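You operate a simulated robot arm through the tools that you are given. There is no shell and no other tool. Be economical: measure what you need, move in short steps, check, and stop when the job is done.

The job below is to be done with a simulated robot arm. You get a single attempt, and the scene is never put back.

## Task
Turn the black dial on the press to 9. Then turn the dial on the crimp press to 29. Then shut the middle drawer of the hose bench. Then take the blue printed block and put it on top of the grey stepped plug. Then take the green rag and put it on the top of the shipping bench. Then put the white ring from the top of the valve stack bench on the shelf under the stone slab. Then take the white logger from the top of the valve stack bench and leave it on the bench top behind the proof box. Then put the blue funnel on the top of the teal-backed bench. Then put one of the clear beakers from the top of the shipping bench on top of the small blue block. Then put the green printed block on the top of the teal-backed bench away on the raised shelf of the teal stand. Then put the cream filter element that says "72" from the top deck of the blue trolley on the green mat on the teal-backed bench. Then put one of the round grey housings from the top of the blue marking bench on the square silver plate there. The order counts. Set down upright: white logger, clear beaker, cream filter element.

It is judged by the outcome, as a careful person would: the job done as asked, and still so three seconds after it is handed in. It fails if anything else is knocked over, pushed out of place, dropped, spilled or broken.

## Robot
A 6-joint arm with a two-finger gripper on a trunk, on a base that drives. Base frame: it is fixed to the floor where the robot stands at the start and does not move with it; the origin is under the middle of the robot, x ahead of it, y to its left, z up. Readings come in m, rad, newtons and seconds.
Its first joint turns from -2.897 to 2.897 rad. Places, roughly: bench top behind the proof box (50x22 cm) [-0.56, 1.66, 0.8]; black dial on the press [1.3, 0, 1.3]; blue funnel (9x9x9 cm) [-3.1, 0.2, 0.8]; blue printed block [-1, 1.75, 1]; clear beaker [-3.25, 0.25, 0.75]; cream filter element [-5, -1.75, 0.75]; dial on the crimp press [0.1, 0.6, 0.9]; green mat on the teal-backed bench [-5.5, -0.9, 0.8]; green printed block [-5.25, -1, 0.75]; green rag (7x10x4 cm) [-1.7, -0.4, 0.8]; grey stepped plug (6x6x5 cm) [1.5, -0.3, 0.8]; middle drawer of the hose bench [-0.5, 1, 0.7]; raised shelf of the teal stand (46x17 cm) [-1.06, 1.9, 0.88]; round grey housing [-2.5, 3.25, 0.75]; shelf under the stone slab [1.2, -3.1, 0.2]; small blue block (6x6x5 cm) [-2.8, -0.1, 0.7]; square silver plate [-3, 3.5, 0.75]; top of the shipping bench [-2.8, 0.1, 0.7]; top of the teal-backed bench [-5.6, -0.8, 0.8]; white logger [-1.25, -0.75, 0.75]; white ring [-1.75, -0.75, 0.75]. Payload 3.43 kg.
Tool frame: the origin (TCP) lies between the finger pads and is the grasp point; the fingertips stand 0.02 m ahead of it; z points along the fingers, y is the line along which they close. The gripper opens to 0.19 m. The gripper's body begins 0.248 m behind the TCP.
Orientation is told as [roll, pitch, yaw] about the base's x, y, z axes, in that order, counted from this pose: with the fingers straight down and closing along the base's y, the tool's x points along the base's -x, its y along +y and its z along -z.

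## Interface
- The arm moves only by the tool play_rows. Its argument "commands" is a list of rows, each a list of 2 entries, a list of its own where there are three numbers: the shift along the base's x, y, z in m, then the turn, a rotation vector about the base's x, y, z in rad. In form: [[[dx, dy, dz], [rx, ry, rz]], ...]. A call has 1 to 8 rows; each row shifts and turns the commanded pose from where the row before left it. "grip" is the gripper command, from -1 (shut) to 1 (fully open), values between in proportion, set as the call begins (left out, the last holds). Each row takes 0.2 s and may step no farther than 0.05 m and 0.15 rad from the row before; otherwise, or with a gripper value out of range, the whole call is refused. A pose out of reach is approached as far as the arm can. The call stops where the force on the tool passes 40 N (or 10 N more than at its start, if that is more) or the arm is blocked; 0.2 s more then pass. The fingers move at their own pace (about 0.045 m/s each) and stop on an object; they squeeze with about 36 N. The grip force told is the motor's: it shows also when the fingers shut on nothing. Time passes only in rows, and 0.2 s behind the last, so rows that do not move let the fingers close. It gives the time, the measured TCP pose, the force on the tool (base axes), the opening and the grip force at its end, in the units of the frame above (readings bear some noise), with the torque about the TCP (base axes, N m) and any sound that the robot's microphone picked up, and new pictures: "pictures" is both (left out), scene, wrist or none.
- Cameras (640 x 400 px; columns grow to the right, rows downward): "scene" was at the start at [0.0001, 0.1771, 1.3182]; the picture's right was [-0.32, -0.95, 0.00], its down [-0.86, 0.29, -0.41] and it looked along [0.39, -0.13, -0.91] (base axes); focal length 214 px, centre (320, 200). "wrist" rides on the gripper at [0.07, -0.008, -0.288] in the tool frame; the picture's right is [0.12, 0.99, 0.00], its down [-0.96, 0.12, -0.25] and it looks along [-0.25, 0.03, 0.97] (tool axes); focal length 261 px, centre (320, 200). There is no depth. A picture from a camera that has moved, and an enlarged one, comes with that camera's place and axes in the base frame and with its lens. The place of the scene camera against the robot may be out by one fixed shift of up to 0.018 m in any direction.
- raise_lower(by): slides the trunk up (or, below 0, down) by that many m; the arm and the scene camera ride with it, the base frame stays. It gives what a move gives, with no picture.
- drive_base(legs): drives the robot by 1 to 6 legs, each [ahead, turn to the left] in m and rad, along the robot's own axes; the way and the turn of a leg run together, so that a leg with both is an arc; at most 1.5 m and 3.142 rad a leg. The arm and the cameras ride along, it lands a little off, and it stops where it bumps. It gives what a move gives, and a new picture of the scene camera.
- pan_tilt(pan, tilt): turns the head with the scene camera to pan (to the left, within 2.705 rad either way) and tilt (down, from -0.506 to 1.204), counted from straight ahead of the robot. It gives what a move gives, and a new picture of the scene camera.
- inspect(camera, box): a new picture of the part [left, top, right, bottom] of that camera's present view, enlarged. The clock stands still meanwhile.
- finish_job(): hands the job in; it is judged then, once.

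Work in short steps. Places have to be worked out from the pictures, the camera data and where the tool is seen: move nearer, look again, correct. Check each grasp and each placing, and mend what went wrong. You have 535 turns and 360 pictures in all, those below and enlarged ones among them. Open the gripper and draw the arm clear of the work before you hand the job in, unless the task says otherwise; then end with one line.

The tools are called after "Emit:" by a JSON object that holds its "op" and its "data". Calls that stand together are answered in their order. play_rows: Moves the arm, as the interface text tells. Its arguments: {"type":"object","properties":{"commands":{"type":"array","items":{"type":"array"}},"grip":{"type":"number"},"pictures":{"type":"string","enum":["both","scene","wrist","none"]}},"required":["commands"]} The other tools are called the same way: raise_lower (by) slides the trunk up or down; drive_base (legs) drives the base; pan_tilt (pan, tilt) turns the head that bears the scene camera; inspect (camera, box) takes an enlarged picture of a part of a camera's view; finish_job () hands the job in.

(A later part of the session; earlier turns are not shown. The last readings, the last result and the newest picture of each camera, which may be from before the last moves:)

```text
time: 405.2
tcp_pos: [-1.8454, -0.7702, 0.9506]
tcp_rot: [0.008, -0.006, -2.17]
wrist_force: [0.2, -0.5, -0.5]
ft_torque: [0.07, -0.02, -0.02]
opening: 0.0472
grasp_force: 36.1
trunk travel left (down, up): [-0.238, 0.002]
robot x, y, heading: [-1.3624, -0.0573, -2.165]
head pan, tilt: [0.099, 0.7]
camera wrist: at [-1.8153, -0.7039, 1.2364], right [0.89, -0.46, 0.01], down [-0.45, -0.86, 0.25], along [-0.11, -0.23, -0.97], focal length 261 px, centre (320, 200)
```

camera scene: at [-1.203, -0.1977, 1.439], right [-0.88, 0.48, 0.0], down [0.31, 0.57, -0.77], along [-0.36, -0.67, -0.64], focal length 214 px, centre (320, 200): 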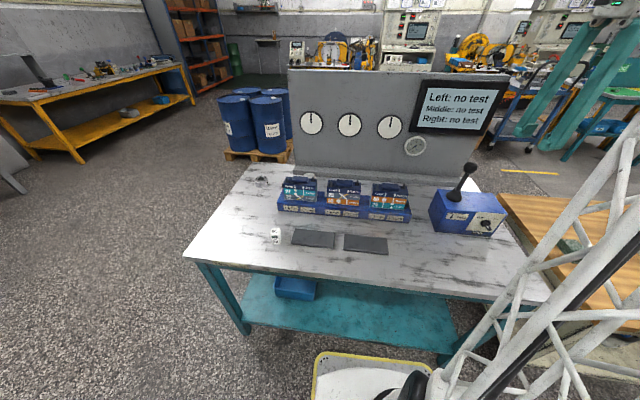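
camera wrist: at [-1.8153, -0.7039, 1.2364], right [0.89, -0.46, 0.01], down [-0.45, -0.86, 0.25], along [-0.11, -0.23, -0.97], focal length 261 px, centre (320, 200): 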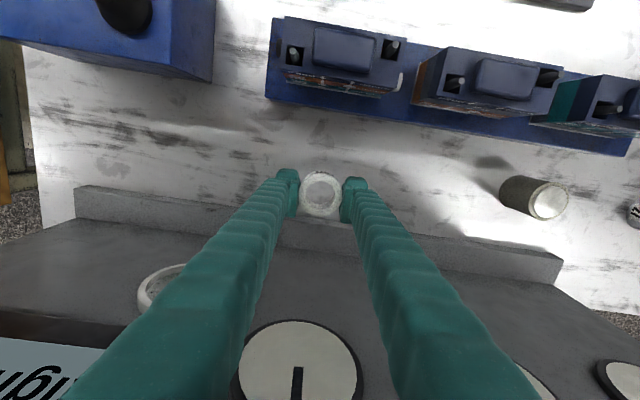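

The ring is held. I lift and drive out around the valve bench toward the stone-slab bench.

Emit:
{"op": "play_rows", "data": {"commands": [[[0, 0, 0.05], [0, 0, 0]], [[0, 0, 0.05], [0, 0, 0]], [[0, 0, 0.05], [0, 0, 0]], [[0.01, 0.015, 0.04], [0, 0, 0]]], "pictures": "none"}}

Emit:
{"op": "drive_base", "data": {"legs": [[-0.3, 0], [0, 1.442], [1.19, 0], [0, -0.58], [0.9, 0], [0.95, 0]]}}

Emit:
{"op": "pan_tilt", "data": {"pan": 0.6, "tilt": 0.4}}

```text
time: 406.2
tcp_pos: [-1.8357, -0.7553, 1.1417]
tcp_rot: [0.008, -0.004, -2.17]
wrist_force: [-0.5, -1.1, -0.4]
ft_torque: [0.14, -0.1, -0.05]
opening: 0.0467
grasp_force: 36.1
trunk travel left (down, up): [-0.238, 0.002]
robot x, y, heading: [-1.3668, -0.0565, -2.164]
head pan, tilt: [0.099, 0.7]
```

```text
time: 428.2
tcp_pos: [0.4385, -3.1864, 1.142]
tcp_rot: [0.009, -0.007, -1.274]
wrist_force: [0.8, 0.2, 0.1]
ft_torque: [0.02, -0.03, 0.0]
opening: 0.046
grasp_force: 36.2
trunk travel left (down, up): [-0.238, 0.002]
robot x, y, heading: [0.1947, -2.382, -1.277]
head pan, tilt: [0.099, 0.7]
camera scene: at [0.4012, -2.3485, 1.439], right [-0.92, -0.38, 0.0], down [-0.25, 0.59, -0.76], along [0.29, -0.71, -0.64], focal length 214 px, centre (320, 200)
```

scene: 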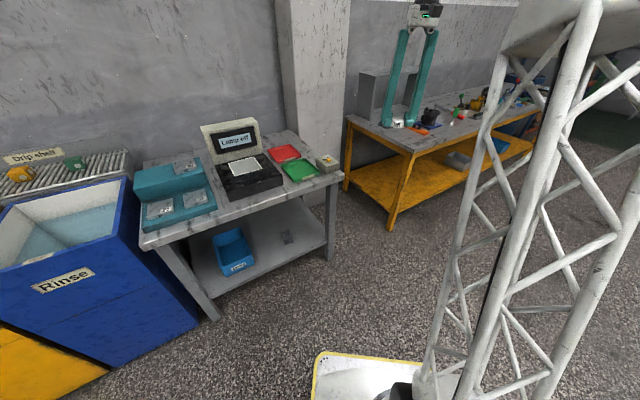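

```text
time: 429.2
tcp_pos: [0.4385, -3.1852, 1.1411]
tcp_rot: [0.008, -0.007, -1.275]
wrist_force: [0.2, 0.3, -1.2]
ft_torque: [0.03, 0.0, -0.03]
opening: 0.046
grasp_force: 35.5
trunk travel left (down, up): [-0.238, 0.002]
robot x, y, heading: [0.1913, -2.382, -1.279]
head pan, tilt: [0.6, 0.4]
camera scene: at [0.4408, -2.3281, 1.4658], right [-0.63, -0.78, 0.0], down [-0.3, 0.24, -0.92], along [0.72, -0.58, -0.39], focal length 214 px, centre (320, 200)
```

scene: 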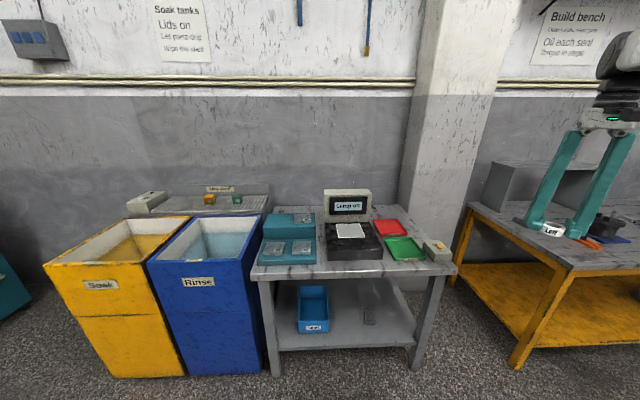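

The slab bench's lower shelf has free space in the front middle, target about (1.04, -3.07, 0.2). I turn toward it, back off a little, then lower with the tool tilted forward.

Emit:
{"op": "drive_base", "data": {"legs": [[0, 0.68], [-0.2, 0]]}}

Emit:
{"op": "raise_lower", "data": {"by": -0.2}}

Emit:
{"op": "play_rows", "data": {"commands": [[[0.01, -0.007, -0.04], [-0.056, -0.085, 0]], [[0.01, -0.007, -0.04], [-0.056, -0.085, 0]], [[0.01, -0.007, -0.04], [-0.056, -0.085, 0]], [[0.01, -0.007, -0.04], [-0.056, -0.085, 0]], [[0.01, -0.007, -0.04], [-0.056, -0.085, 0]], [[0.01, -0.007, -0.04], [-0.056, -0.085, 0]], [[0.01, -0.007, -0.04], [-0.056, -0.085, 0]], [[0.01, -0.007, -0.04], [-0.056, -0.085, 0]]], "pictures": "wrist"}}

```text
time: 432.7
tcp_pos: [0.7254, -2.7429, 1.142]
tcp_rot: [0.009, -0.005, -0.598]
wrist_force: [1.1, -0.8, -0.7]
ft_torque: [0.03, 0.03, 0.02]
opening: 0.0456
grasp_force: 36.0
trunk travel left (down, up): [-0.238, 0.002]
robot x, y, heading: [0.0276, -2.271, -0.597]
head pan, tilt: [0.6, 0.4]
camera scene: at [0.1873, -2.0758, 1.4659], right [0.0, -1.0, 0.0], down [-0.39, 0.0, -0.92], along [0.92, 0.0, -0.39], focal length 214 px, centre (320, 200)
```

scene: 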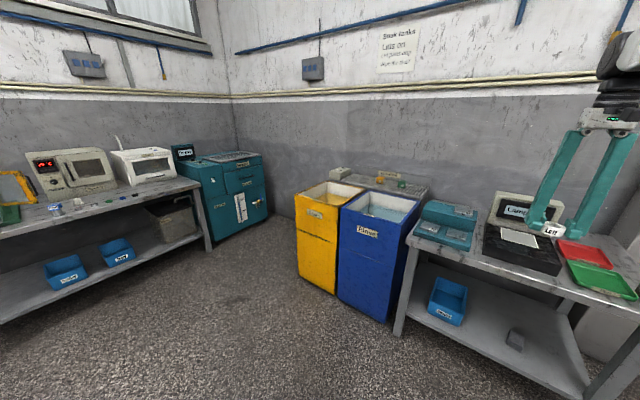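

```text
time: 434.8
tcp_pos: [0.7251, -2.7425, 0.9413]
tcp_rot: [0.009, -0.007, -0.601]
wrist_force: [-1.7, 0.6, 0.1]
ft_torque: [0.0, 0.0, 0.02]
opening: 0.0451
grasp_force: 35.8
trunk travel left (down, up): [-0.038, 0.202]
robot x, y, heading: [0.0289, -2.2701, -0.592]
head pan, tilt: [0.6, 0.4]
```

```text
time: 436.6
tcp_pos: [0.7955, -2.7874, 0.6686]
tcp_rot: [0.025, -0.698, -0.583]
wrist_force: [0.4, -1.1, -1.6]
ft_torque: [-0.03, 0.07, -0.08]
opening: 0.0445
grasp_force: 36.3
out of reach, approached as far as the arm can: row 7, 8
trunk travel left (down, up): [-0.038, 0.202]
robot x, y, heading: [0.0288, -2.2713, -0.597]
head pan, tilt: [0.6, 0.4]
camera wrist: at [0.5877, -2.6678, 0.8423], right [0.46, 0.89, -0.06], down [0.54, -0.23, 0.81], along [0.71, -0.4, -0.58], focal length 261 px, centre (320, 200)
```

wrist: 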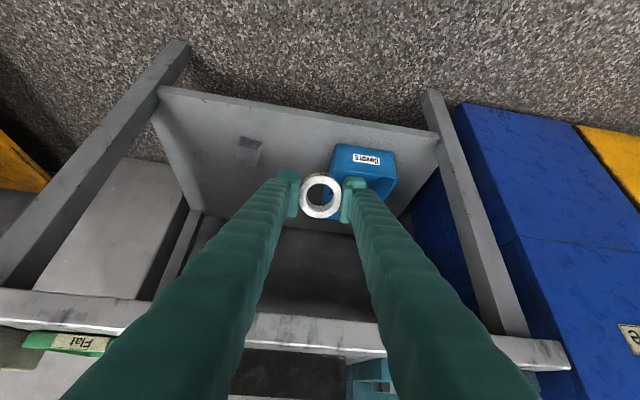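

Emit:
{"op": "play_rows", "data": {"commands": [[[0, 0, -0.04], [0, 0, 0]], [[0, 0, -0.04], [0, 0, 0]], [[0, 0, -0.04], [0, 0, 0]], [[0, 0, -0.04], [0, 0, 0]], [[0, 0, -0.04], [0, 0, 0]], [[0, 0, -0.04], [0, 0, 0]], [[0, 0, -0.04], [0, 0, 0]]], "pictures": "both"}}

```text
time: 438.2
tcp_pos: [0.7707, -2.8196, 0.4468]
tcp_rot: [0.054, -0.697, -0.602]
wrist_force: [0.7, -0.2, -0.2]
ft_torque: [0.01, -0.06, -0.01]
opening: 0.0452
grasp_force: 35.6
out of reach, approached as far as the arm can: row 1, 4, 5, 6, 7
trunk travel left (down, up): [-0.038, 0.202]
robot x, y, heading: [0.0321, -2.2753, -0.597]
head pan, tilt: [0.6, 0.4]
camera scene: at [0.1872, -2.0758, 1.266], right [0.0, -1.0, 0.0], down [-0.39, 0.0, -0.92], along [0.92, 0.0, -0.39], focal length 214 px, centre (320, 200)
camera wrist: at [0.5604, -2.7048, 0.6201], right [0.46, 0.89, -0.03], down [0.53, -0.24, 0.81], along [0.71, -0.39, -0.58], focal length 261 px, centre (320, 200)
```

scene: 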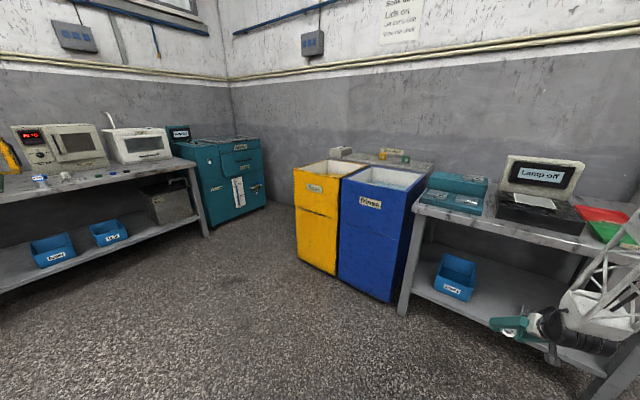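
wrist: 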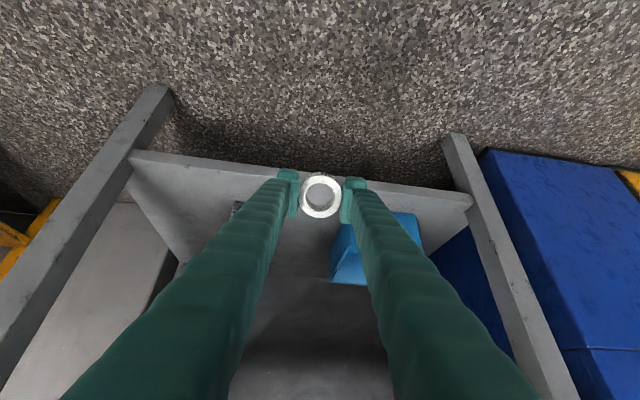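

Emit:
{"op": "play_rows", "data": {"commands": [[[0, 0, -0.03], [0, 0, 0]], [[0, 0, -0.03], [0, 0, 0]], [[0, 0, -0.03], [0, 0, 0]], [[0, 0, -0.03], [0, 0, 0]]], "pictures": "wrist"}}

```text
time: 439.2
tcp_pos: [0.7533, -2.8492, 0.351]
tcp_rot: [0.063, -0.694, -0.611]
wrist_force: [0.4, -0.1, 0.5]
ft_torque: [0.07, 0.12, -0.03]
opening: 0.0454
grasp_force: 36.1
out of reach, approached as far as the arm can: row 1, 2, 3, 4
trunk travel left (down, up): [-0.038, 0.202]
robot x, y, heading: [0.0254, -2.269, -0.595]
head pan, tilt: [0.6, 0.4]
camera wrist: at [0.5428, -2.7341, 0.5253], right [0.46, 0.89, -0.03], down [0.53, -0.25, 0.81], along [0.71, -0.39, -0.58], focal length 261 px, centre (320, 200)
```

wrist: 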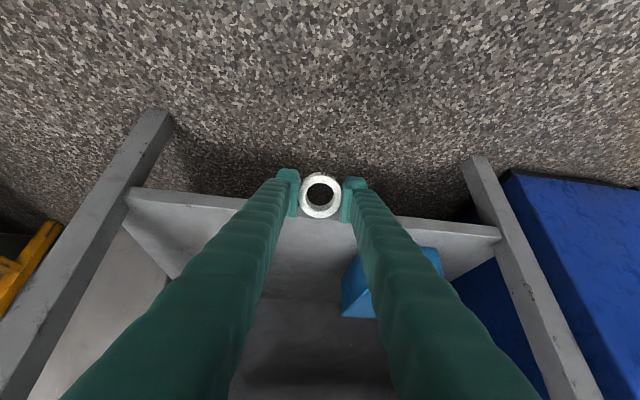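

I drive forward 0.33 m so the ring comes over the lower shelf.

Emit:
{"op": "drive_base", "data": {"legs": [[0.33, 0]]}}

Emit:
{"op": "play_rows", "data": {"commands": [[[0.005, -0.01, -0.02], [0, 0, 0]]], "pictures": "wrist"}}

```text
time: 441.4
tcp_pos: [1.0231, -3.0292, 0.3501]
tcp_rot: [0.066, -0.696, -0.614]
wrist_force: [0.4, 0.7, -0.3]
ft_torque: [0.0, -0.02, -0.02]
opening: 0.0443
grasp_force: 35.6
trunk travel left (down, up): [-0.038, 0.202]
robot x, y, heading: [0.296, -2.4555, -0.6]
head pan, tilt: [0.6, 0.4]
camera scene: at [0.455, -2.2579, 1.2659], right [0.0, -1.0, 0.0], down [-0.39, 0.0, -0.92], along [0.92, 0.0, -0.39], focal length 214 px, centre (320, 200)
```

scene: 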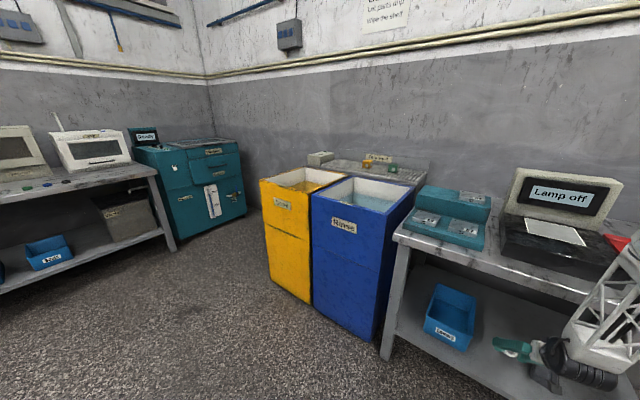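

```text
time: 441.8
tcp_pos: [1.0265, -3.0399, 0.3318]
tcp_rot: [0.069, -0.693, -0.615]
wrist_force: [-0.5, -0.1, 0.1]
ft_torque: [-0.01, 0.04, -0.02]
opening: 0.0444
grasp_force: 35.7
trunk travel left (down, up): [-0.038, 0.202]
robot x, y, heading: [0.2938, -2.4506, -0.596]
head pan, tilt: [0.6, 0.4]
camera wrist: at [0.8158, -2.9264, 0.5067], right [0.46, 0.89, -0.02], down [0.53, -0.25, 0.81], along [0.71, -0.39, -0.58], focal length 261 px, centre (320, 200)
```

wrist: 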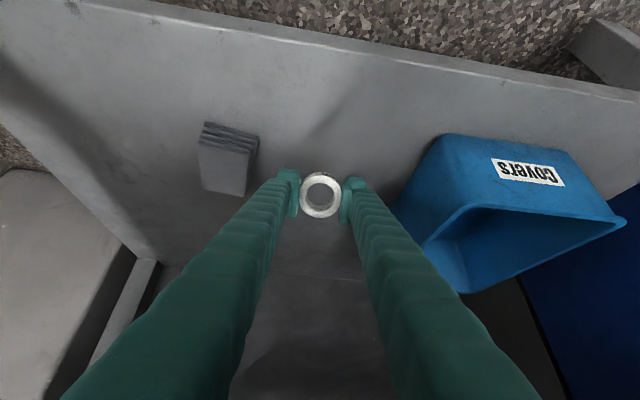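

The landing spot is free, between the grey stack and the bin. I lower toward the shelf.

Emit:
{"op": "play_rows", "data": {"commands": [[[0, 0, -0.025], [0, 0, 0]], [[0, 0, -0.025], [0, 0, 0]], [[0, 0, -0.02], [0, 0, 0]]], "pictures": "wrist"}}

```text
time: 442.6
tcp_pos: [1.0422, -3.0442, 0.2782]
tcp_rot: [0.089, -0.697, -0.63]
wrist_force: [-6.8, 5.5, 24.7]
ft_torque: [-0.11, 0.58, -0.22]
opening: 0.0445
grasp_force: 35.6
out of reach, approached as far as the arm can: row 1, 2, 3
trunk travel left (down, up): [-0.038, 0.202]
robot x, y, heading: [0.2968, -2.4515, -0.6]
head pan, tilt: [0.6, 0.4]
stopped in row 3: the force on the tool passed its limit at 103 N (the readings are from after the stop); the commanded pose is now the measured one
camera wrist: at [0.8305, -2.9335, 0.4511], right [0.46, 0.89, -0.01], down [0.52, -0.26, 0.81], along [0.72, -0.38, -0.58], focal length 261 px, centre (320, 200)
```

wrist: 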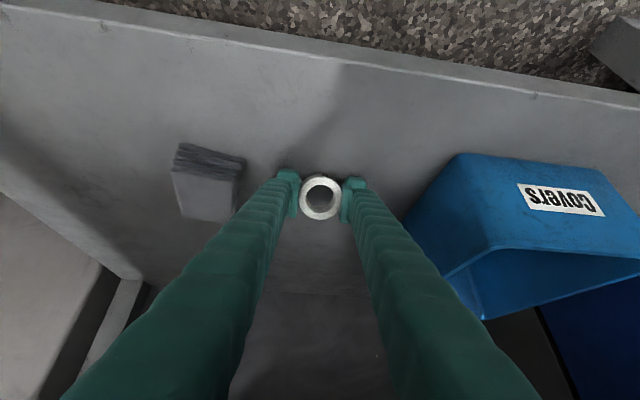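

The ring's rim touches the shelf. I ease up 2 mm and release.

Emit:
{"op": "play_rows", "data": {"commands": [[[0, 0, 0.003], [0, 0, 0]]], "pictures": "none"}}

Emit:
{"op": "play_rows", "data": {"commands": [[[0, 0, 0], [0, 0, 0]], [[0, 0, 0], [0, 0, 0]], [[0, 0, 0], [0, 0, 0]], [[0, 0, 0], [0, 0, 0]]], "grip": -0.1, "pictures": "wrist"}}

```text
time: 443.0
tcp_pos: [1.0432, -3.0446, 0.278]
tcp_rot: [0.091, -0.694, -0.629]
wrist_force: [2.9, -2.2, 6.5]
ft_torque: [-0.07, 0.01, 0.01]
opening: 0.0445
grasp_force: 35.9
trunk travel left (down, up): [-0.038, 0.202]
robot x, y, heading: [0.3006, -2.4541, -0.6]
head pan, tilt: [0.6, 0.4]
```

```text
time: 444.0
tcp_pos: [1.041, -3.0451, 0.2786]
tcp_rot: [0.088, -0.693, -0.63]
wrist_force: [-0.5, 6.0, 6.8]
ft_torque: [-0.1, 0.2, -0.19]
opening: 0.0829
grasp_force: 0.0
trunk travel left (down, up): [-0.038, 0.202]
robot x, y, heading: [0.2969, -2.4571, -0.598]
head pan, tilt: [0.6, 0.4]
camera wrist: at [0.8301, -2.9338, 0.4522], right [0.46, 0.89, -0.01], down [0.52, -0.27, 0.81], along [0.72, -0.38, -0.58], focal length 261 px, centre (320, 200)
```

wrist: 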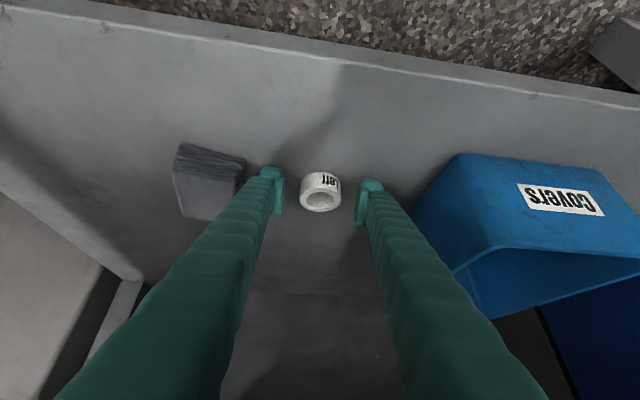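

The ring lies flat on the lower shelf. I lift slightly, back out, and raise the arm again.

Emit:
{"op": "play_rows", "data": {"commands": [[[-0.01, 0.007, 0.03], [0, 0, 0]], [[-0.01, 0.007, 0.03], [0, 0, 0]]], "pictures": "none"}}

Emit:
{"op": "drive_base", "data": {"legs": [[-0.45, 0]]}}

Emit:
{"op": "raise_lower", "data": {"by": 0.2}}

Emit:
{"op": "play_rows", "data": {"commands": [[[0.02, -0.012, 0.045], [0, 0, 0]], [[0.02, -0.012, 0.045], [0, 0, 0]], [[0.0, 0, 0.045], [0.056, 0.085, 0]], [[0, 0, 0.045], [0.056, 0.085, 0]], [[0, 0, 0.045], [0.056, 0.085, 0]], [[0, 0, 0.045], [0.056, 0.085, 0]], [[0, 0, 0.045], [0.056, 0.085, 0]], [[0, 0, 0.045], [0.056, 0.085, 0]]], "pictures": "none"}}

```text
time: 444.6
tcp_pos: [1.0226, -3.0304, 0.3361]
tcp_rot: [0.091, -0.69, -0.631]
wrist_force: [0.8, 0.9, -0.1]
ft_torque: [-0.04, -0.06, -0.01]
opening: 0.0856
grasp_force: 0.1
trunk travel left (down, up): [-0.038, 0.202]
robot x, y, heading: [0.2936, -2.4536, -0.598]
head pan, tilt: [0.6, 0.4]
```

```text
time: 447.3
tcp_pos: [0.6529, -2.7766, 0.3379]
tcp_rot: [0.089, -0.694, -0.627]
wrist_force: [0.2, -0.5, 0.2]
ft_torque: [0.0, 0.0, 0.02]
opening: 0.0857
grasp_force: 0.0
trunk travel left (down, up): [-0.038, 0.202]
robot x, y, heading: [-0.0741, -2.2035, -0.596]
head pan, tilt: [0.6, 0.4]
camera scene: at [0.0829, -2.0058, 1.2659], right [0.01, -1.0, 0.0], down [-0.39, 0.0, -0.92], along [0.92, 0.01, -0.39], focal length 214 px, centre (320, 200)
```

scene: 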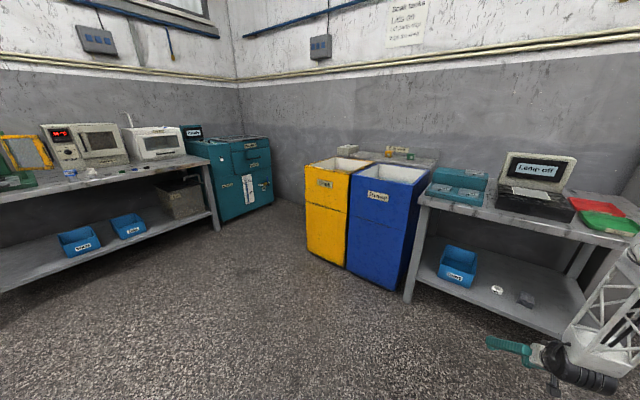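

```text
time: 449.5
tcp_pos: [0.6517, -2.776, 0.5382]
tcp_rot: [0.09, -0.693, -0.624]
wrist_force: [-0.2, 0.0, -0.6]
ft_torque: [0.01, 0.0, -0.02]
opening: 0.0854
grasp_force: 0.0
trunk travel left (down, up): [-0.238, 0.002]
robot x, y, heading: [-0.0748, -2.2002, -0.591]
head pan, tilt: [0.6, 0.4]
```

```text
refused: row 1 steps farther than a row can; nothing moved
```

Emit:
{"op": "play_rows", "data": {"commands": [[[0.01, -0.006, 0.045], [0, 0, 0]], [[0.01, -0.006, 0.045], [0, 0, 0]], [[0.0, 0, 0.045], [0.056, 0.085, 0]], [[0, 0, 0.045], [0.056, 0.085, 0]], [[0, 0, 0.045], [0.056, 0.085, 0]], [[0, 0, 0.045], [0.056, 0.085, 0]], [[0, 0, 0.045], [0.056, 0.085, 0]], [[0, 0, 0.045], [0.056, 0.085, 0]]], "pictures": "none"}}

Emit:
{"op": "play_rows", "data": {"commands": [[[0, 0, 0.045], [0.04, 0.06, 0]], [[0, 0, 0.045], [0, 0, 0]], [[0, 0, 0.045], [0, 0, 0]], [[0, 0, 0.045], [0, 0, 0]], [[0, 0, 0.03], [0, 0, 0]]], "pictures": "none"}}

```text
time: 451.5
tcp_pos: [0.772, -2.6935, 0.918]
tcp_rot: [0.393, -0.136, -0.662]
wrist_force: [-1.0, -0.4, -0.4]
ft_torque: [-0.03, 0.05, -0.01]
opening: 0.0853
grasp_force: 0.1
out of reach, approached as far as the arm can: row 4
trunk travel left (down, up): [-0.238, 0.002]
robot x, y, heading: [-0.0755, -2.2002, -0.592]
head pan, tilt: [0.6, 0.4]
stopped in row 8: the arm was blocked; the commanded pose is now the measured one
```

```text
time: 452.7
tcp_pos: [0.7747, -2.6924, 1.1285]
tcp_rot: [0.387, -0.063, -0.662]
wrist_force: [0.1, 0.0, 0.4]
ft_torque: [0.04, 0.04, 0.02]
opening: 0.0852
grasp_force: 0.1
trunk travel left (down, up): [-0.238, 0.002]
robot x, y, heading: [-0.0749, -2.205, -0.596]
head pan, tilt: [0.6, 0.4]
```

I level the tool, retract a bit, and drive back to the valve bench for the white logger.

Emit:
{"op": "play_rows", "data": {"commands": [[[-0.03, 0.018, 0.01], [-0.088, 0.094, 0]], [[-0.03, 0.018, 0.01], [-0.088, 0.094, 0]], [[-0.03, 0.018, 0.01], [-0.088, 0.094, 0]], [[-0.03, 0.018, 0.0], [0, 0, 0]], [[-0.03, 0.018, 0.0], [0, 0, 0]]], "pictures": "none"}}

Emit:
{"op": "drive_base", "data": {"legs": [[0, 2.306], [0.8, 0], [0.816, 0], [0, 0.77], [1.14, 0], [0, 2.1]]}}

Emit:
{"op": "play_rows", "data": {"commands": [[[0, 0, 0], [0, 0, 0]]], "pictures": "wrist"}}

```text
time: 453.9
tcp_pos: [0.6216, -2.6041, 1.1572]
tcp_rot: [0.004, 0.002, -0.65]
wrist_force: [0.5, -0.2, -0.5]
ft_torque: [0.04, 0.11, -0.03]
opening: 0.0854
grasp_force: 0.0
trunk travel left (down, up): [-0.238, 0.002]
robot x, y, heading: [-0.0746, -2.203, -0.594]
head pan, tilt: [0.6, 0.4]
```

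```text
time: 480.9
tcp_pos: [-1.3501, -0.6636, 1.1579]
tcp_rot: [0.007, -0.001, -1.813]
wrist_force: [-0.3, 0.4, -0.3]
ft_torque: [0.0, -0.02, -0.02]
opening: 0.0856
grasp_force: 0.2
trunk travel left (down, up): [-0.238, 0.002]
robot x, y, heading: [-1.257, 0.1343, -1.76]
head pan, tilt: [0.6, 0.4]
camera scene: at [-1.0069, 0.0693, 1.4658], right [-0.92, -0.4, 0.0], down [-0.16, 0.36, -0.92], along [0.37, -0.84, -0.39], focal length 214 px, centre (320, 200)
```

scene: 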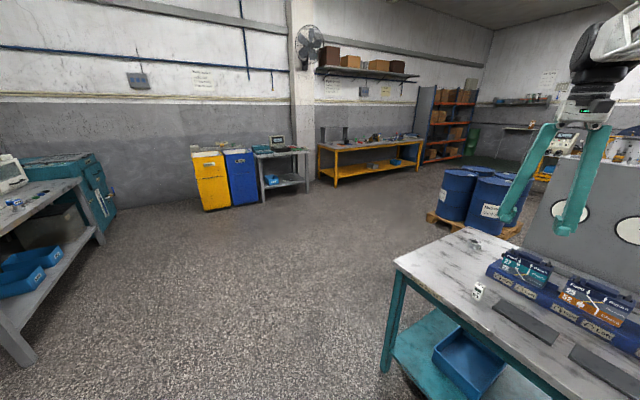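

```text
time: 481.3
tcp_pos: [-1.3487, -0.6641, 1.1588]
tcp_rot: [0.005, -0.002, -1.812]
wrist_force: [-0.5, -0.6, -0.2]
ft_torque: [0.0, 0.0, 0.01]
opening: 0.0856
grasp_force: 0.1
trunk travel left (down, up): [-0.238, 0.002]
robot x, y, heading: [-1.2529, 0.1342, -1.759]
head pan, tilt: [0.6, 0.4]
camera wrist: at [-1.3427, -0.5934, 1.4441], right [0.99, -0.12, 0.01], down [-0.12, -0.96, 0.25], along [-0.03, -0.25, -0.97], focal length 261 px, centre (320, 200)
```

wrist: 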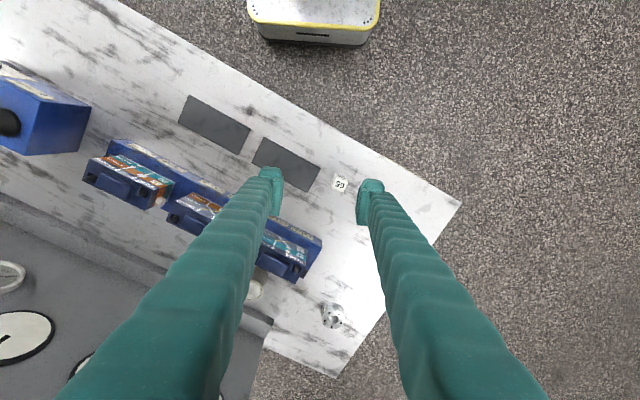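

Emit:
{"op": "inspect", "data": {"camera": "wrist", "box": [300, 150, 380, 220]}}

```text
5.71 times, centred on (340, 185) of wrist
camera zoom: at [-1.3427, -0.5934, 1.4441], right [0.99, -0.12, 0.01], down [-0.12, -0.96, 0.25], along [-0.03, -0.25, -0.97], focal length 1489 px, centre (206, 286)
```

zoom: 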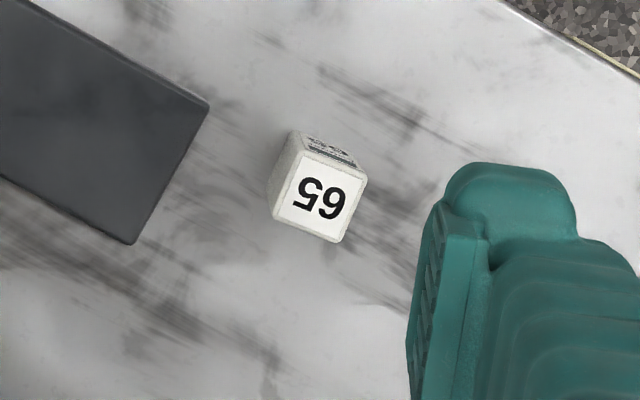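

The logger is at (-1.310, -0.717), turned 25° in this view. I align the yaw, set a narrow opening and descend to z 0.92.

Emit:
{"op": "play_rows", "data": {"commands": [[[0.013, -0.018, 0], [0, 0, -0.11]], [[0.013, -0.018, 0], [0, 0, -0.11]], [[0.013, -0.017, 0], [0, 0, -0.11]], [[0, 0, -0.048], [0, 0, 0]], [[0, 0, -0.048], [0, 0, 0]], [[0, 0, -0.048], [0, 0, 0]], [[0, 0, -0.048], [0, 0, 0]], [[0, 0, -0.047], [0, 0, 0]]], "grip": -0.4, "pictures": "none"}}

Emit:
{"op": "inspect", "data": {"camera": "wrist", "box": [260, 130, 380, 240]}}

```text
time: 483.1
tcp_pos: [-1.3111, -0.7169, 0.9211]
tcp_rot: [0.004, 0.0, -2.143]
wrist_force: [-0.2, 0.0, 0.3]
ft_torque: [-0.13, 0.02, -0.02]
opening: 0.057
grasp_force: 0.0
trunk travel left (down, up): [-0.238, 0.002]
robot x, y, heading: [-1.2539, 0.1385, -1.76]
head pan, tilt: [0.6, 0.4]
```

```text
3.64 times, centred on (320, 185) of wrist
camera zoom: at [-1.282, -0.6525, 1.2069], right [0.9, -0.44, 0.01], down [-0.43, -0.87, 0.25], along [-0.1, -0.23, -0.97], focal length 948 px, centre (320, 254)
```

zoom: 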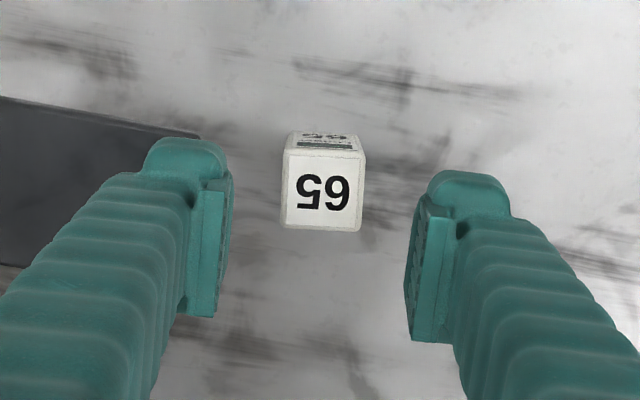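

Emit:
{"op": "play_rows", "data": {"commands": [[[-0.001, -0.004, -0.03], [0, 0, 0]], [[0, 0, -0.035], [0, 0, 0]], [[0, 0, -0.027], [0, 0, 0]]], "pictures": "none"}}

Emit:
{"op": "play_rows", "data": {"commands": [[[0, 0, 0], [0, 0, 0]], [[0, 0, 0], [0, 0, 0]], [[0, 0, 0], [0, 0, 0]]], "grip": -1, "pictures": "wrist"}}

```text
time: 483.9
tcp_pos: [-1.3112, -0.7177, 0.8263]
tcp_rot: [0.005, 0.0, -2.143]
wrist_force: [0.3, 0.6, 0.4]
ft_torque: [-0.09, 0.03, 0.0]
opening: 0.0565
grasp_force: 0.0
trunk travel left (down, up): [-0.238, 0.002]
robot x, y, heading: [-1.2568, 0.1327, -1.763]
head pan, tilt: [0.6, 0.4]
```

```text
time: 484.7
tcp_pos: [-1.3107, -0.7195, 0.8256]
tcp_rot: [0.004, 0.0, -2.144]
wrist_force: [0.2, 0.0, 0.8]
ft_torque: [0.0, -0.02, -0.02]
opening: 0.0296
grasp_force: 36.2
trunk travel left (down, up): [-0.238, 0.002]
robot x, y, heading: [-1.2513, 0.1356, -1.756]
head pan, tilt: [0.6, 0.4]
camera wrist: at [-1.2812, -0.6551, 1.1126], right [0.9, -0.44, 0.01], down [-0.43, -0.87, 0.25], along [-0.1, -0.23, -0.97], focal length 261 px, centre (320, 200)
```

wrist: 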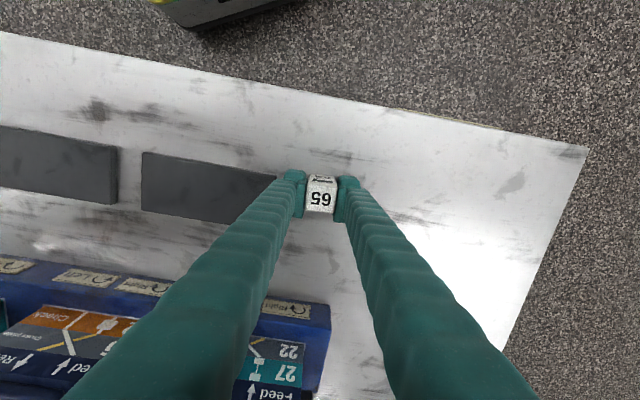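

Grasped. I lift and drive to the hose bench in front of the proof box.

Emit:
{"op": "play_rows", "data": {"commands": [[[0, 0, 0.04], [0, 0, 0]], [[0, 0, 0.05], [0, 0, 0]], [[0, 0, 0.05], [0, 0, 0]], [[0, 0, 0.05], [0, 0, 0]], [[0, 0, 0.05], [0, 0, 0]], [[0, 0, 0.05], [0, 0, 0]], [[0, 0, 0.04], [0, 0, 0]]], "pictures": "none"}}

Emit:
{"op": "drive_base", "data": {"legs": [[0, 3.09], [0.772, 0], [0, -0.355]]}}

Emit:
{"op": "play_rows", "data": {"commands": [[[0, 0, 0], [0, 0, 0]]], "pictures": "wrist"}}

```text
time: 486.3
tcp_pos: [-1.3113, -0.7206, 1.1559]
tcp_rot: [0.004, 0.0, -2.144]
wrist_force: [0.3, 0.1, -1.4]
ft_torque: [0.01, 0.01, 0.02]
opening: 0.0298
grasp_force: 35.5
trunk travel left (down, up): [-0.238, 0.002]
robot x, y, heading: [-1.2552, 0.1366, -1.76]
head pan, tilt: [0.6, 0.4]
```

```text
time: 499.2
tcp_pos: [-0.6796, 1.6517, 1.1552]
tcp_rot: [0.005, 0.001, 0.593]
wrist_force: [0.0, 0.0, -0.5]
ft_torque: [-0.03, -0.01, -0.03]
opening: 0.0296
grasp_force: 35.9
trunk travel left (down, up): [-0.238, 0.002]
robot x, y, heading: [-1.0642, 0.8855, 0.978]
head pan, tilt: [0.6, 0.4]
camera scene: at [-1.2633, 1.0385, 1.4658], right [1.0, 0.01, 0.0], down [0.0, -0.39, -0.92], along [-0.01, 0.92, -0.39], focal length 214 px, centre (320, 200)
```

scene: 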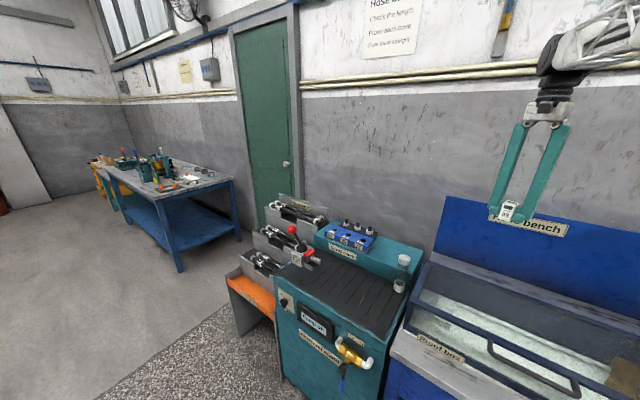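

```text
time: 499.6
tcp_pos: [-0.6796, 1.652, 1.1558]
tcp_rot: [0.003, 0.002, 0.592]
wrist_force: [0.1, -0.4, -0.4]
ft_torque: [0.02, 0.01, 0.0]
opening: 0.0297
grasp_force: 36.4
trunk travel left (down, up): [-0.238, 0.002]
robot x, y, heading: [-1.0673, 0.8872, 0.977]
head pan, tilt: [0.6, 0.4]
camera wrist: at [-0.7325, 1.6038, 1.442], right [-0.65, 0.76, 0.01], down [0.73, 0.63, 0.25], along [0.18, 0.17, -0.97], focal length 261 px, centre (320, 200)
```

wrist: 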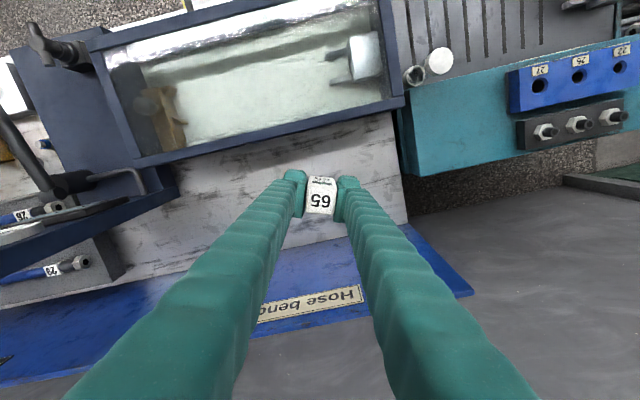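

The marble strip behind the proof box is below. I move to its middle at about (-0.575, 1.629) and align with the bench.

Emit:
{"op": "play_rows", "data": {"commands": [[[0.026, -0.006, 0], [0, 0, 0.12]], [[0.026, -0.006, 0], [0, 0, 0.12]], [[0.026, -0.006, 0], [0, 0, 0.12]], [[0.026, -0.005, 0], [0, 0, 0]], [[0, 0, -0.045], [0, 0, 0]], [[0, 0, -0.045], [0, 0, 0]]], "pictures": "wrist"}}

```text
time: 501.0
tcp_pos: [-0.5742, 1.6258, 1.0653]
tcp_rot: [0.004, -0.002, 0.952]
wrist_force: [-0.4, 0.0, -1.3]
ft_torque: [0.05, -0.03, 0.01]
opening: 0.0295
grasp_force: 35.8
trunk travel left (down, up): [-0.238, 0.002]
robot x, y, heading: [-1.0649, 0.888, 0.978]
head pan, tilt: [0.6, 0.4]
camera wrist: at [-0.608, 1.5628, 1.3521], right [-0.88, 0.48, 0.01], down [0.46, 0.85, 0.25], along [0.11, 0.22, -0.97], focal length 261 px, centre (320, 200)
```

wrist: 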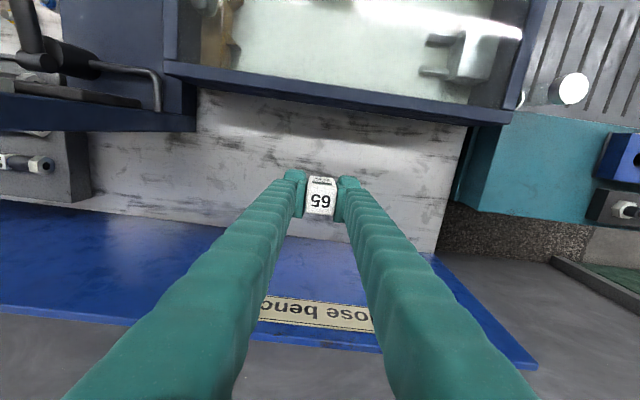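

Emit:
{"op": "play_rows", "data": {"commands": [[[0, 0, -0.048], [0, 0, 0]], [[0, 0, -0.048], [0, 0, 0]], [[0, 0, -0.048], [0, 0, 0]], [[0, 0, -0.045], [0, 0, 0]]], "pictures": "wrist"}}

Emit:
{"op": "play_rows", "data": {"commands": [[[0, 0, -0.008], [0, 0, 0]], [[0, 0, -0.008], [0, 0, 0]]], "pictures": "none"}}

```text
time: 502.0
tcp_pos: [-0.5762, 1.6277, 0.8798]
tcp_rot: [0.006, -0.001, 0.951]
wrist_force: [-0.4, -0.2, 0.6]
ft_torque: [0.08, -0.06, -0.02]
opening: 0.0295
grasp_force: 35.9
trunk travel left (down, up): [-0.238, 0.002]
robot x, y, heading: [-1.0653, 0.8872, 0.979]
head pan, tilt: [0.6, 0.4]
camera wrist: at [-0.6101, 1.5638, 1.1663], right [-0.88, 0.48, 0.01], down [0.46, 0.85, 0.25], along [0.11, 0.22, -0.97], focal length 261 px, centre (320, 200)
```

wrist: 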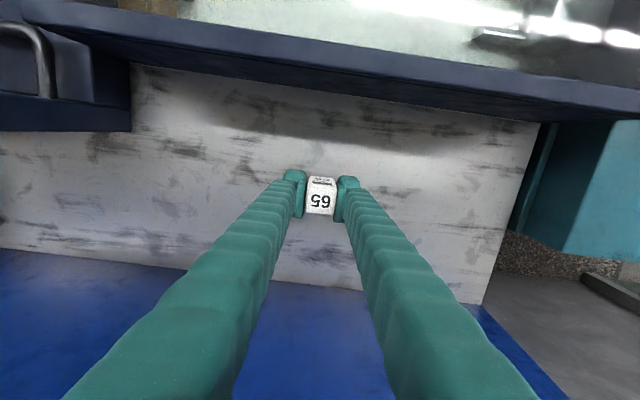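

```text
time: 502.6
tcp_pos: [-0.5764, 1.6279, 0.8632]
tcp_rot: [0.006, 0.001, 0.953]
wrist_force: [0.3, 0.3, -0.9]
ft_torque: [0.03, -0.02, 0.02]
opening: 0.0294
grasp_force: 35.5
trunk travel left (down, up): [-0.238, 0.002]
robot x, y, heading: [-1.0667, 0.8901, 0.974]
head pan, tilt: [0.6, 0.4]
```

Emit:
{"op": "play_rows", "data": {"commands": [[[0, 0, -0.008], [0, 0, 0]], [[0, 0, -0.006], [0, 0, 0]]], "pictures": "none"}}

Emit:
{"op": "play_rows", "data": {"commands": [[[0, 0, -0.004], [0, 0, 0]], [[0, 0, -0.004], [0, 0, 0]]], "pictures": "none"}}

```text
time: 503.2
tcp_pos: [-0.5759, 1.6282, 0.8483]
tcp_rot: [0.005, 0.0, 0.953]
wrist_force: [0.5, 0.4, -0.7]
ft_torque: [0.01, -0.01, 0.02]
opening: 0.0296
grasp_force: 36.2
trunk travel left (down, up): [-0.238, 0.002]
robot x, y, heading: [-1.0684, 0.8849, 0.972]
head pan, tilt: [0.6, 0.4]
```

```text
time: 503.8
tcp_pos: [-0.5752, 1.6292, 0.839]
tcp_rot: [0.005, 0.001, 0.952]
wrist_force: [-0.1, 0.9, -0.9]
ft_torque: [0.03, -0.02, -0.02]
opening: 0.0297
grasp_force: 36.5
trunk travel left (down, up): [-0.238, 0.002]
robot x, y, heading: [-1.0658, 0.8858, 0.972]
head pan, tilt: [0.6, 0.4]
```

Emit:
{"op": "play_rows", "data": {"commands": [[[0, 0, -0.003], [0, 0, 0]], [[0, 0, -0.003], [0, 0, 0]]], "pictures": "none"}}

Emit:
{"op": "play_rows", "data": {"commands": [[[0, 0, -0.003], [0, 0, 0]], [[0, 0, -0.003], [0, 0, 0]]], "pictures": "none"}}

```text
time: 504.4
tcp_pos: [-0.575, 1.6291, 0.8337]
tcp_rot: [0.005, 0.001, 0.952]
wrist_force: [-0.1, 0.2, -1.8]
ft_torque: [0.01, -0.01, 0.02]
opening: 0.0295
grasp_force: 36.4
trunk travel left (down, up): [-0.238, 0.002]
robot x, y, heading: [-1.068, 0.8867, 0.982]
head pan, tilt: [0.6, 0.4]
```

```text
time: 505.0
tcp_pos: [-0.5761, 1.6288, 0.8269]
tcp_rot: [0.004, 0.0, 0.952]
wrist_force: [0.5, -0.2, -0.5]
ft_torque: [0.04, -0.03, -0.03]
opening: 0.0295
grasp_force: 35.9
trunk travel left (down, up): [-0.238, 0.002]
robot x, y, heading: [-1.068, 0.8875, 0.978]
head pan, tilt: [0.6, 0.4]
```

Emit:
{"op": "play_rows", "data": {"commands": [[[0, 0, -0.003], [0, 0, 0]], [[0, 0, -0.003], [0, 0, 0]]], "pictures": "none"}}

Emit:
{"op": "play_rows", "data": {"commands": [[[0, 0, -0.003], [0, 0, 0]], [[0, 0, -0.003], [0, 0, 0]]], "pictures": "none"}}

```text
time: 505.6
tcp_pos: [-0.5753, 1.6296, 0.8233]
tcp_rot: [0.004, -0.004, 0.952]
wrist_force: [-1.4, 1.2, 31.9]
ft_torque: [0.0, 0.01, -0.03]
opening: 0.0296
grasp_force: 36.0
trunk travel left (down, up): [-0.238, 0.002]
robot x, y, heading: [-1.0674, 0.8871, 0.977]
head pan, tilt: [0.6, 0.4]
```

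```text
time: 506.1
tcp_pos: [-0.574, 1.6298, 0.82]
tcp_rot: [0.006, -0.007, 0.952]
wrist_force: [-3.3, -5.7, 20.6]
ft_torque: [-0.33, -0.01, -0.04]
opening: 0.0296
grasp_force: 35.9
trunk travel left (down, up): [-0.238, 0.002]
robot x, y, heading: [-1.0662, 0.8881, 0.979]
head pan, tilt: [0.6, 0.4]
stopped in row 2: the force on the tool passed its limit at 47 N (the readings are from after the stop); the commanded pose is now the measured one
```

The logger is on the bench. I ease up 3 mm, release, and lift away.

Emit:
{"op": "play_rows", "data": {"commands": [[[0, 0, 0.003], [0, 0, 0]], [[0, 0, 0], [0, 0, 0]]], "pictures": "none"}}

Emit:
{"op": "play_rows", "data": {"commands": [[[0, 0, 0], [0, 0, 0]], [[0, 0, 0], [0, 0, 0]], [[0, 0, 0.03], [0, 0, 0]], [[0, 0, 0.05], [0, 0, 0]], [[0, 0, 0.05], [0, 0, 0]], [[0, 0, 0.05], [0, 0, 0]], [[0, 0, 0.05], [0, 0, 0]], [[0, 0, 0.05], [0, 0, 0]]], "grip": -0.35, "pictures": "wrist"}}

```text
time: 506.7
tcp_pos: [-0.5729, 1.6295, 0.821]
tcp_rot: [0.004, -0.004, 0.954]
wrist_force: [0.4, 0.1, -0.6]
ft_torque: [0.03, -0.03, -0.01]
opening: 0.0296
grasp_force: 35.5
trunk travel left (down, up): [-0.238, 0.002]
robot x, y, heading: [-1.0694, 0.8871, 0.977]
head pan, tilt: [0.6, 0.4]
```

```text
time: 508.5
tcp_pos: [-0.5732, 1.6311, 1.1034]
tcp_rot: [0.005, -0.002, 0.951]
wrist_force: [0.1, 1.4, -1.2]
ft_torque: [-0.04, 0.03, 0.02]
opening: 0.0618
grasp_force: 0.0
trunk travel left (down, up): [-0.238, 0.002]
robot x, y, heading: [-1.0702, 0.8843, 0.977]
head pan, tilt: [0.6, 0.4]
camera wrist: at [-0.6063, 1.5667, 1.3897], right [-0.88, 0.48, 0.01], down [0.46, 0.85, 0.25], along [0.12, 0.22, -0.97], focal length 261 px, centre (320, 200)
```

wrist: 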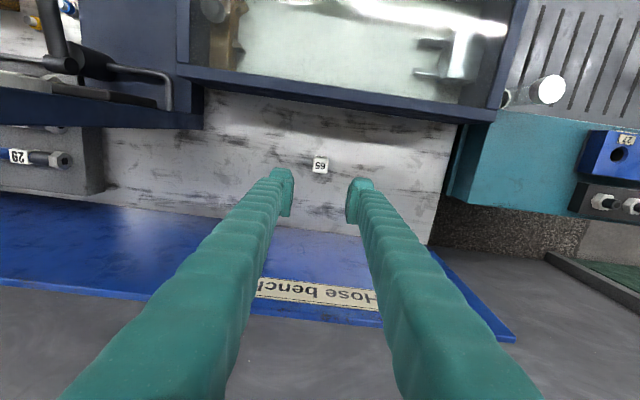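

The logger stands upright behind the proof box. Next the blue funnel: I raise, back off and drive to the shipping bench's north side.

Emit:
{"op": "play_rows", "data": {"commands": [[[-0.01, -0.015, 0.04], [0, 0, 0]], [[-0.025, -0.037, 0.01], [0, 0, 0]], [[-0.025, -0.037, 0], [0, 0, 0]]], "pictures": "none"}}

Emit:
{"op": "drive_base", "data": {"legs": [[-0.28, 0], [0, 2.04], [1.38, 0]]}}

Emit:
{"op": "pan_tilt", "data": {"pan": 0.7, "tilt": 0.6}}

```text
time: 509.3
tcp_pos: [-0.6353, 1.5415, 1.15]
tcp_rot: [0.006, 0.0, 0.953]
wrist_force: [0.4, 0.7, -0.4]
ft_torque: [-0.14, 0.1, 0.0]
opening: 0.0616
grasp_force: 0.1
trunk travel left (down, up): [-0.238, 0.002]
robot x, y, heading: [-1.0712, 0.886, 0.978]
head pan, tilt: [0.6, 0.4]
```

```text
time: 522.9
tcp_pos: [-3.377, 0.9324, 1.1511]
tcp_rot: [0.005, -0.004, 2.99]
wrist_force: [-0.8, 0.4, -0.4]
ft_torque: [-0.02, 0.02, 0.02]
opening: 0.0618
grasp_force: 0.0
trunk travel left (down, up): [-0.238, 0.002]
robot x, y, heading: [-2.5978, 0.8404, 3.011]
head pan, tilt: [0.6, 0.4]
camera scene: at [-2.6432, 0.5893, 1.4658], right [-0.46, 0.89, 0.0], down [0.35, 0.18, -0.92], along [-0.82, -0.42, -0.39], focal length 214 px, centre (320, 200)
```

scene: 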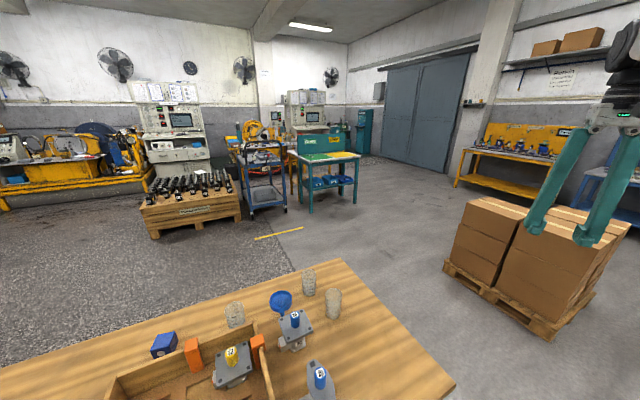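

```text
time: 523.6
tcp_pos: [-3.3765, 0.9316, 1.15]
tcp_rot: [0.006, -0.003, 2.99]
wrist_force: [-0.3, 0.2, -0.4]
ft_torque: [0.0, -0.02, -0.02]
opening: 0.0619
grasp_force: 0.0
trunk travel left (down, up): [-0.238, 0.002]
robot x, y, heading: [-2.5961, 0.839, 3.017]
head pan, tilt: [0.7, 0.6]
camera scene: at [-2.6351, 0.5836, 1.4477], right [-0.54, 0.84, 0.0], down [0.47, 0.31, -0.83], along [-0.69, -0.45, -0.56], focal length 214 px, centre (320, 200)
```

scene: 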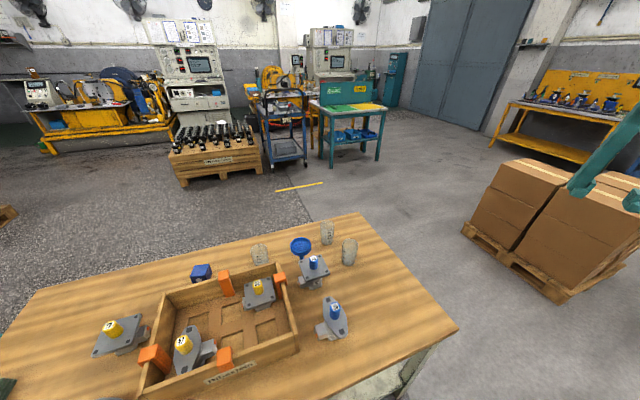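

The funnel is at about (-3.105, 0.185), in reach from here. I swing the arm over to it.

Emit:
{"op": "play_rows", "data": {"commands": [[[-0.0043, -0.0472, 0], [0, 0, 0.06]], [[-0.0015, -0.0474, 0], [0, 0, 0.06]], [[0.0013, -0.0474, 0], [0, 0, 0.06]], [[0.0042, -0.0472, 0], [0, 0, 0.06]], [[0.007, -0.0469, 0], [0, 0, 0.06]], [[0.0098, -0.0464, 0], [0, 0, 0.06]], [[0.0126, -0.0457, 0], [0, 0, 0.06]], [[0.0153, -0.0449, 0], [0, 0, 0.06]]], "grip": 0.5, "pictures": "none"}}

Emit:
{"op": "play_rows", "data": {"commands": [[[0.018, -0.0439, 0], [0, 0, 0.06]], [[0.0205, -0.0427, 0], [0, 0, 0.06]], [[0.0231, -0.0414, 0], [0, 0, 0.06]], [[0.0255, -0.0399, 0], [0, 0, 0.06]], [[0.0279, -0.0383, 0], [0, 0, 0.06]], [[0.0301, -0.0366, 0], [0, 0, 0.06]], [[0.0323, -0.0347, 0], [0, 0, 0.06]], [[0.0343, -0.0327, 0], [0, 0, 0.06]]], "pictures": "wrist"}}

```text
time: 525.4
tcp_pos: [-3.3358, 0.5574, 1.1513]
tcp_rot: [0.004, -0.003, -2.812]
wrist_force: [0.1, 0.9, -0.2]
ft_torque: [-0.15, -0.05, -0.01]
opening: 0.1428
grasp_force: 0.0
trunk travel left (down, up): [-0.238, 0.002]
robot x, y, heading: [-2.6002, 0.8389, 3.016]
head pan, tilt: [0.7, 0.6]
```

```text
time: 527.2
tcp_pos: [-3.1224, 0.2474, 1.1491]
tcp_rot: [0.008, -0.003, -2.331]
wrist_force: [-0.2, 0.1, 0.5]
ft_torque: [-0.14, -0.13, 0.01]
opening: 0.1424
grasp_force: 0.1
trunk travel left (down, up): [-0.238, 0.002]
robot x, y, heading: [-2.5969, 0.8399, 3.014]
head pan, tilt: [0.7, 0.6]
camera wrist: at [-3.0821, 0.3065, 1.4356], right [0.8, -0.6, 0.01], down [-0.58, -0.77, 0.25], along [-0.15, -0.2, -0.97], focal length 261 px, centre (320, 200)
```

wrist: 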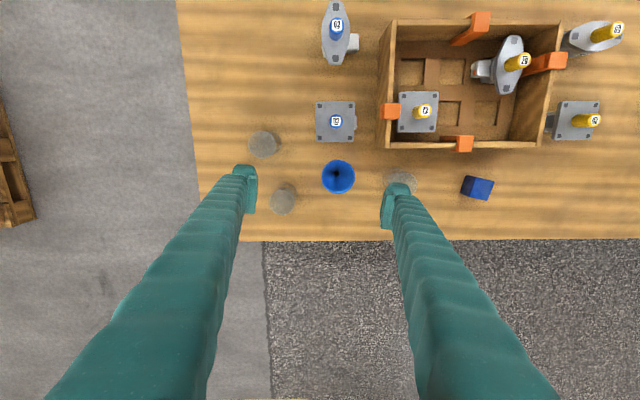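

Overhead view: funnel at about (-3.107, 0.196), with about 5.5 cm to the beakers on either side. I centre over it with a 12.5 cm opening and go down partway.

Emit:
{"op": "play_rows", "data": {"commands": [[[0.008, -0.025, 0], [0, 0, 0]], [[0.008, -0.026, 0], [0, 0, 0]], [[0, 0, -0.045], [0, 0, 0]], [[0, 0, -0.045], [0, 0, 0]], [[0, 0, -0.045], [0, 0, 0]], [[0, 0, -0.045], [0, 0, 0]], [[0, 0, -0.035], [0, 0, 0]]], "grip": 0.32, "pictures": "wrist"}}

```text
time: 528.8
tcp_pos: [-3.1063, 0.1973, 0.9343]
tcp_rot: [0.005, -0.003, -2.332]
wrist_force: [-0.3, -0.1, 0.1]
ft_torque: [-0.04, 0.03, -0.04]
opening: 0.1255
grasp_force: 0.2
trunk travel left (down, up): [-0.238, 0.002]
robot x, y, heading: [-2.5963, 0.8361, 3.014]
head pan, tilt: [0.7, 0.6]
camera wrist: at [-3.0647, 0.2552, 1.2202], right [0.8, -0.6, 0.01], down [-0.58, -0.77, 0.25], along [-0.15, -0.2, -0.97], focal length 261 px, centre (320, 200)
```

wrist: 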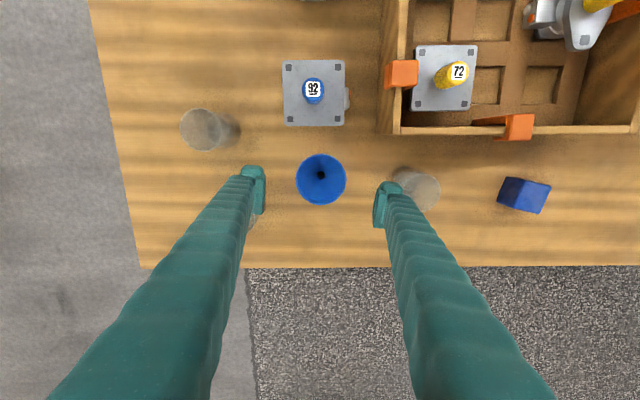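

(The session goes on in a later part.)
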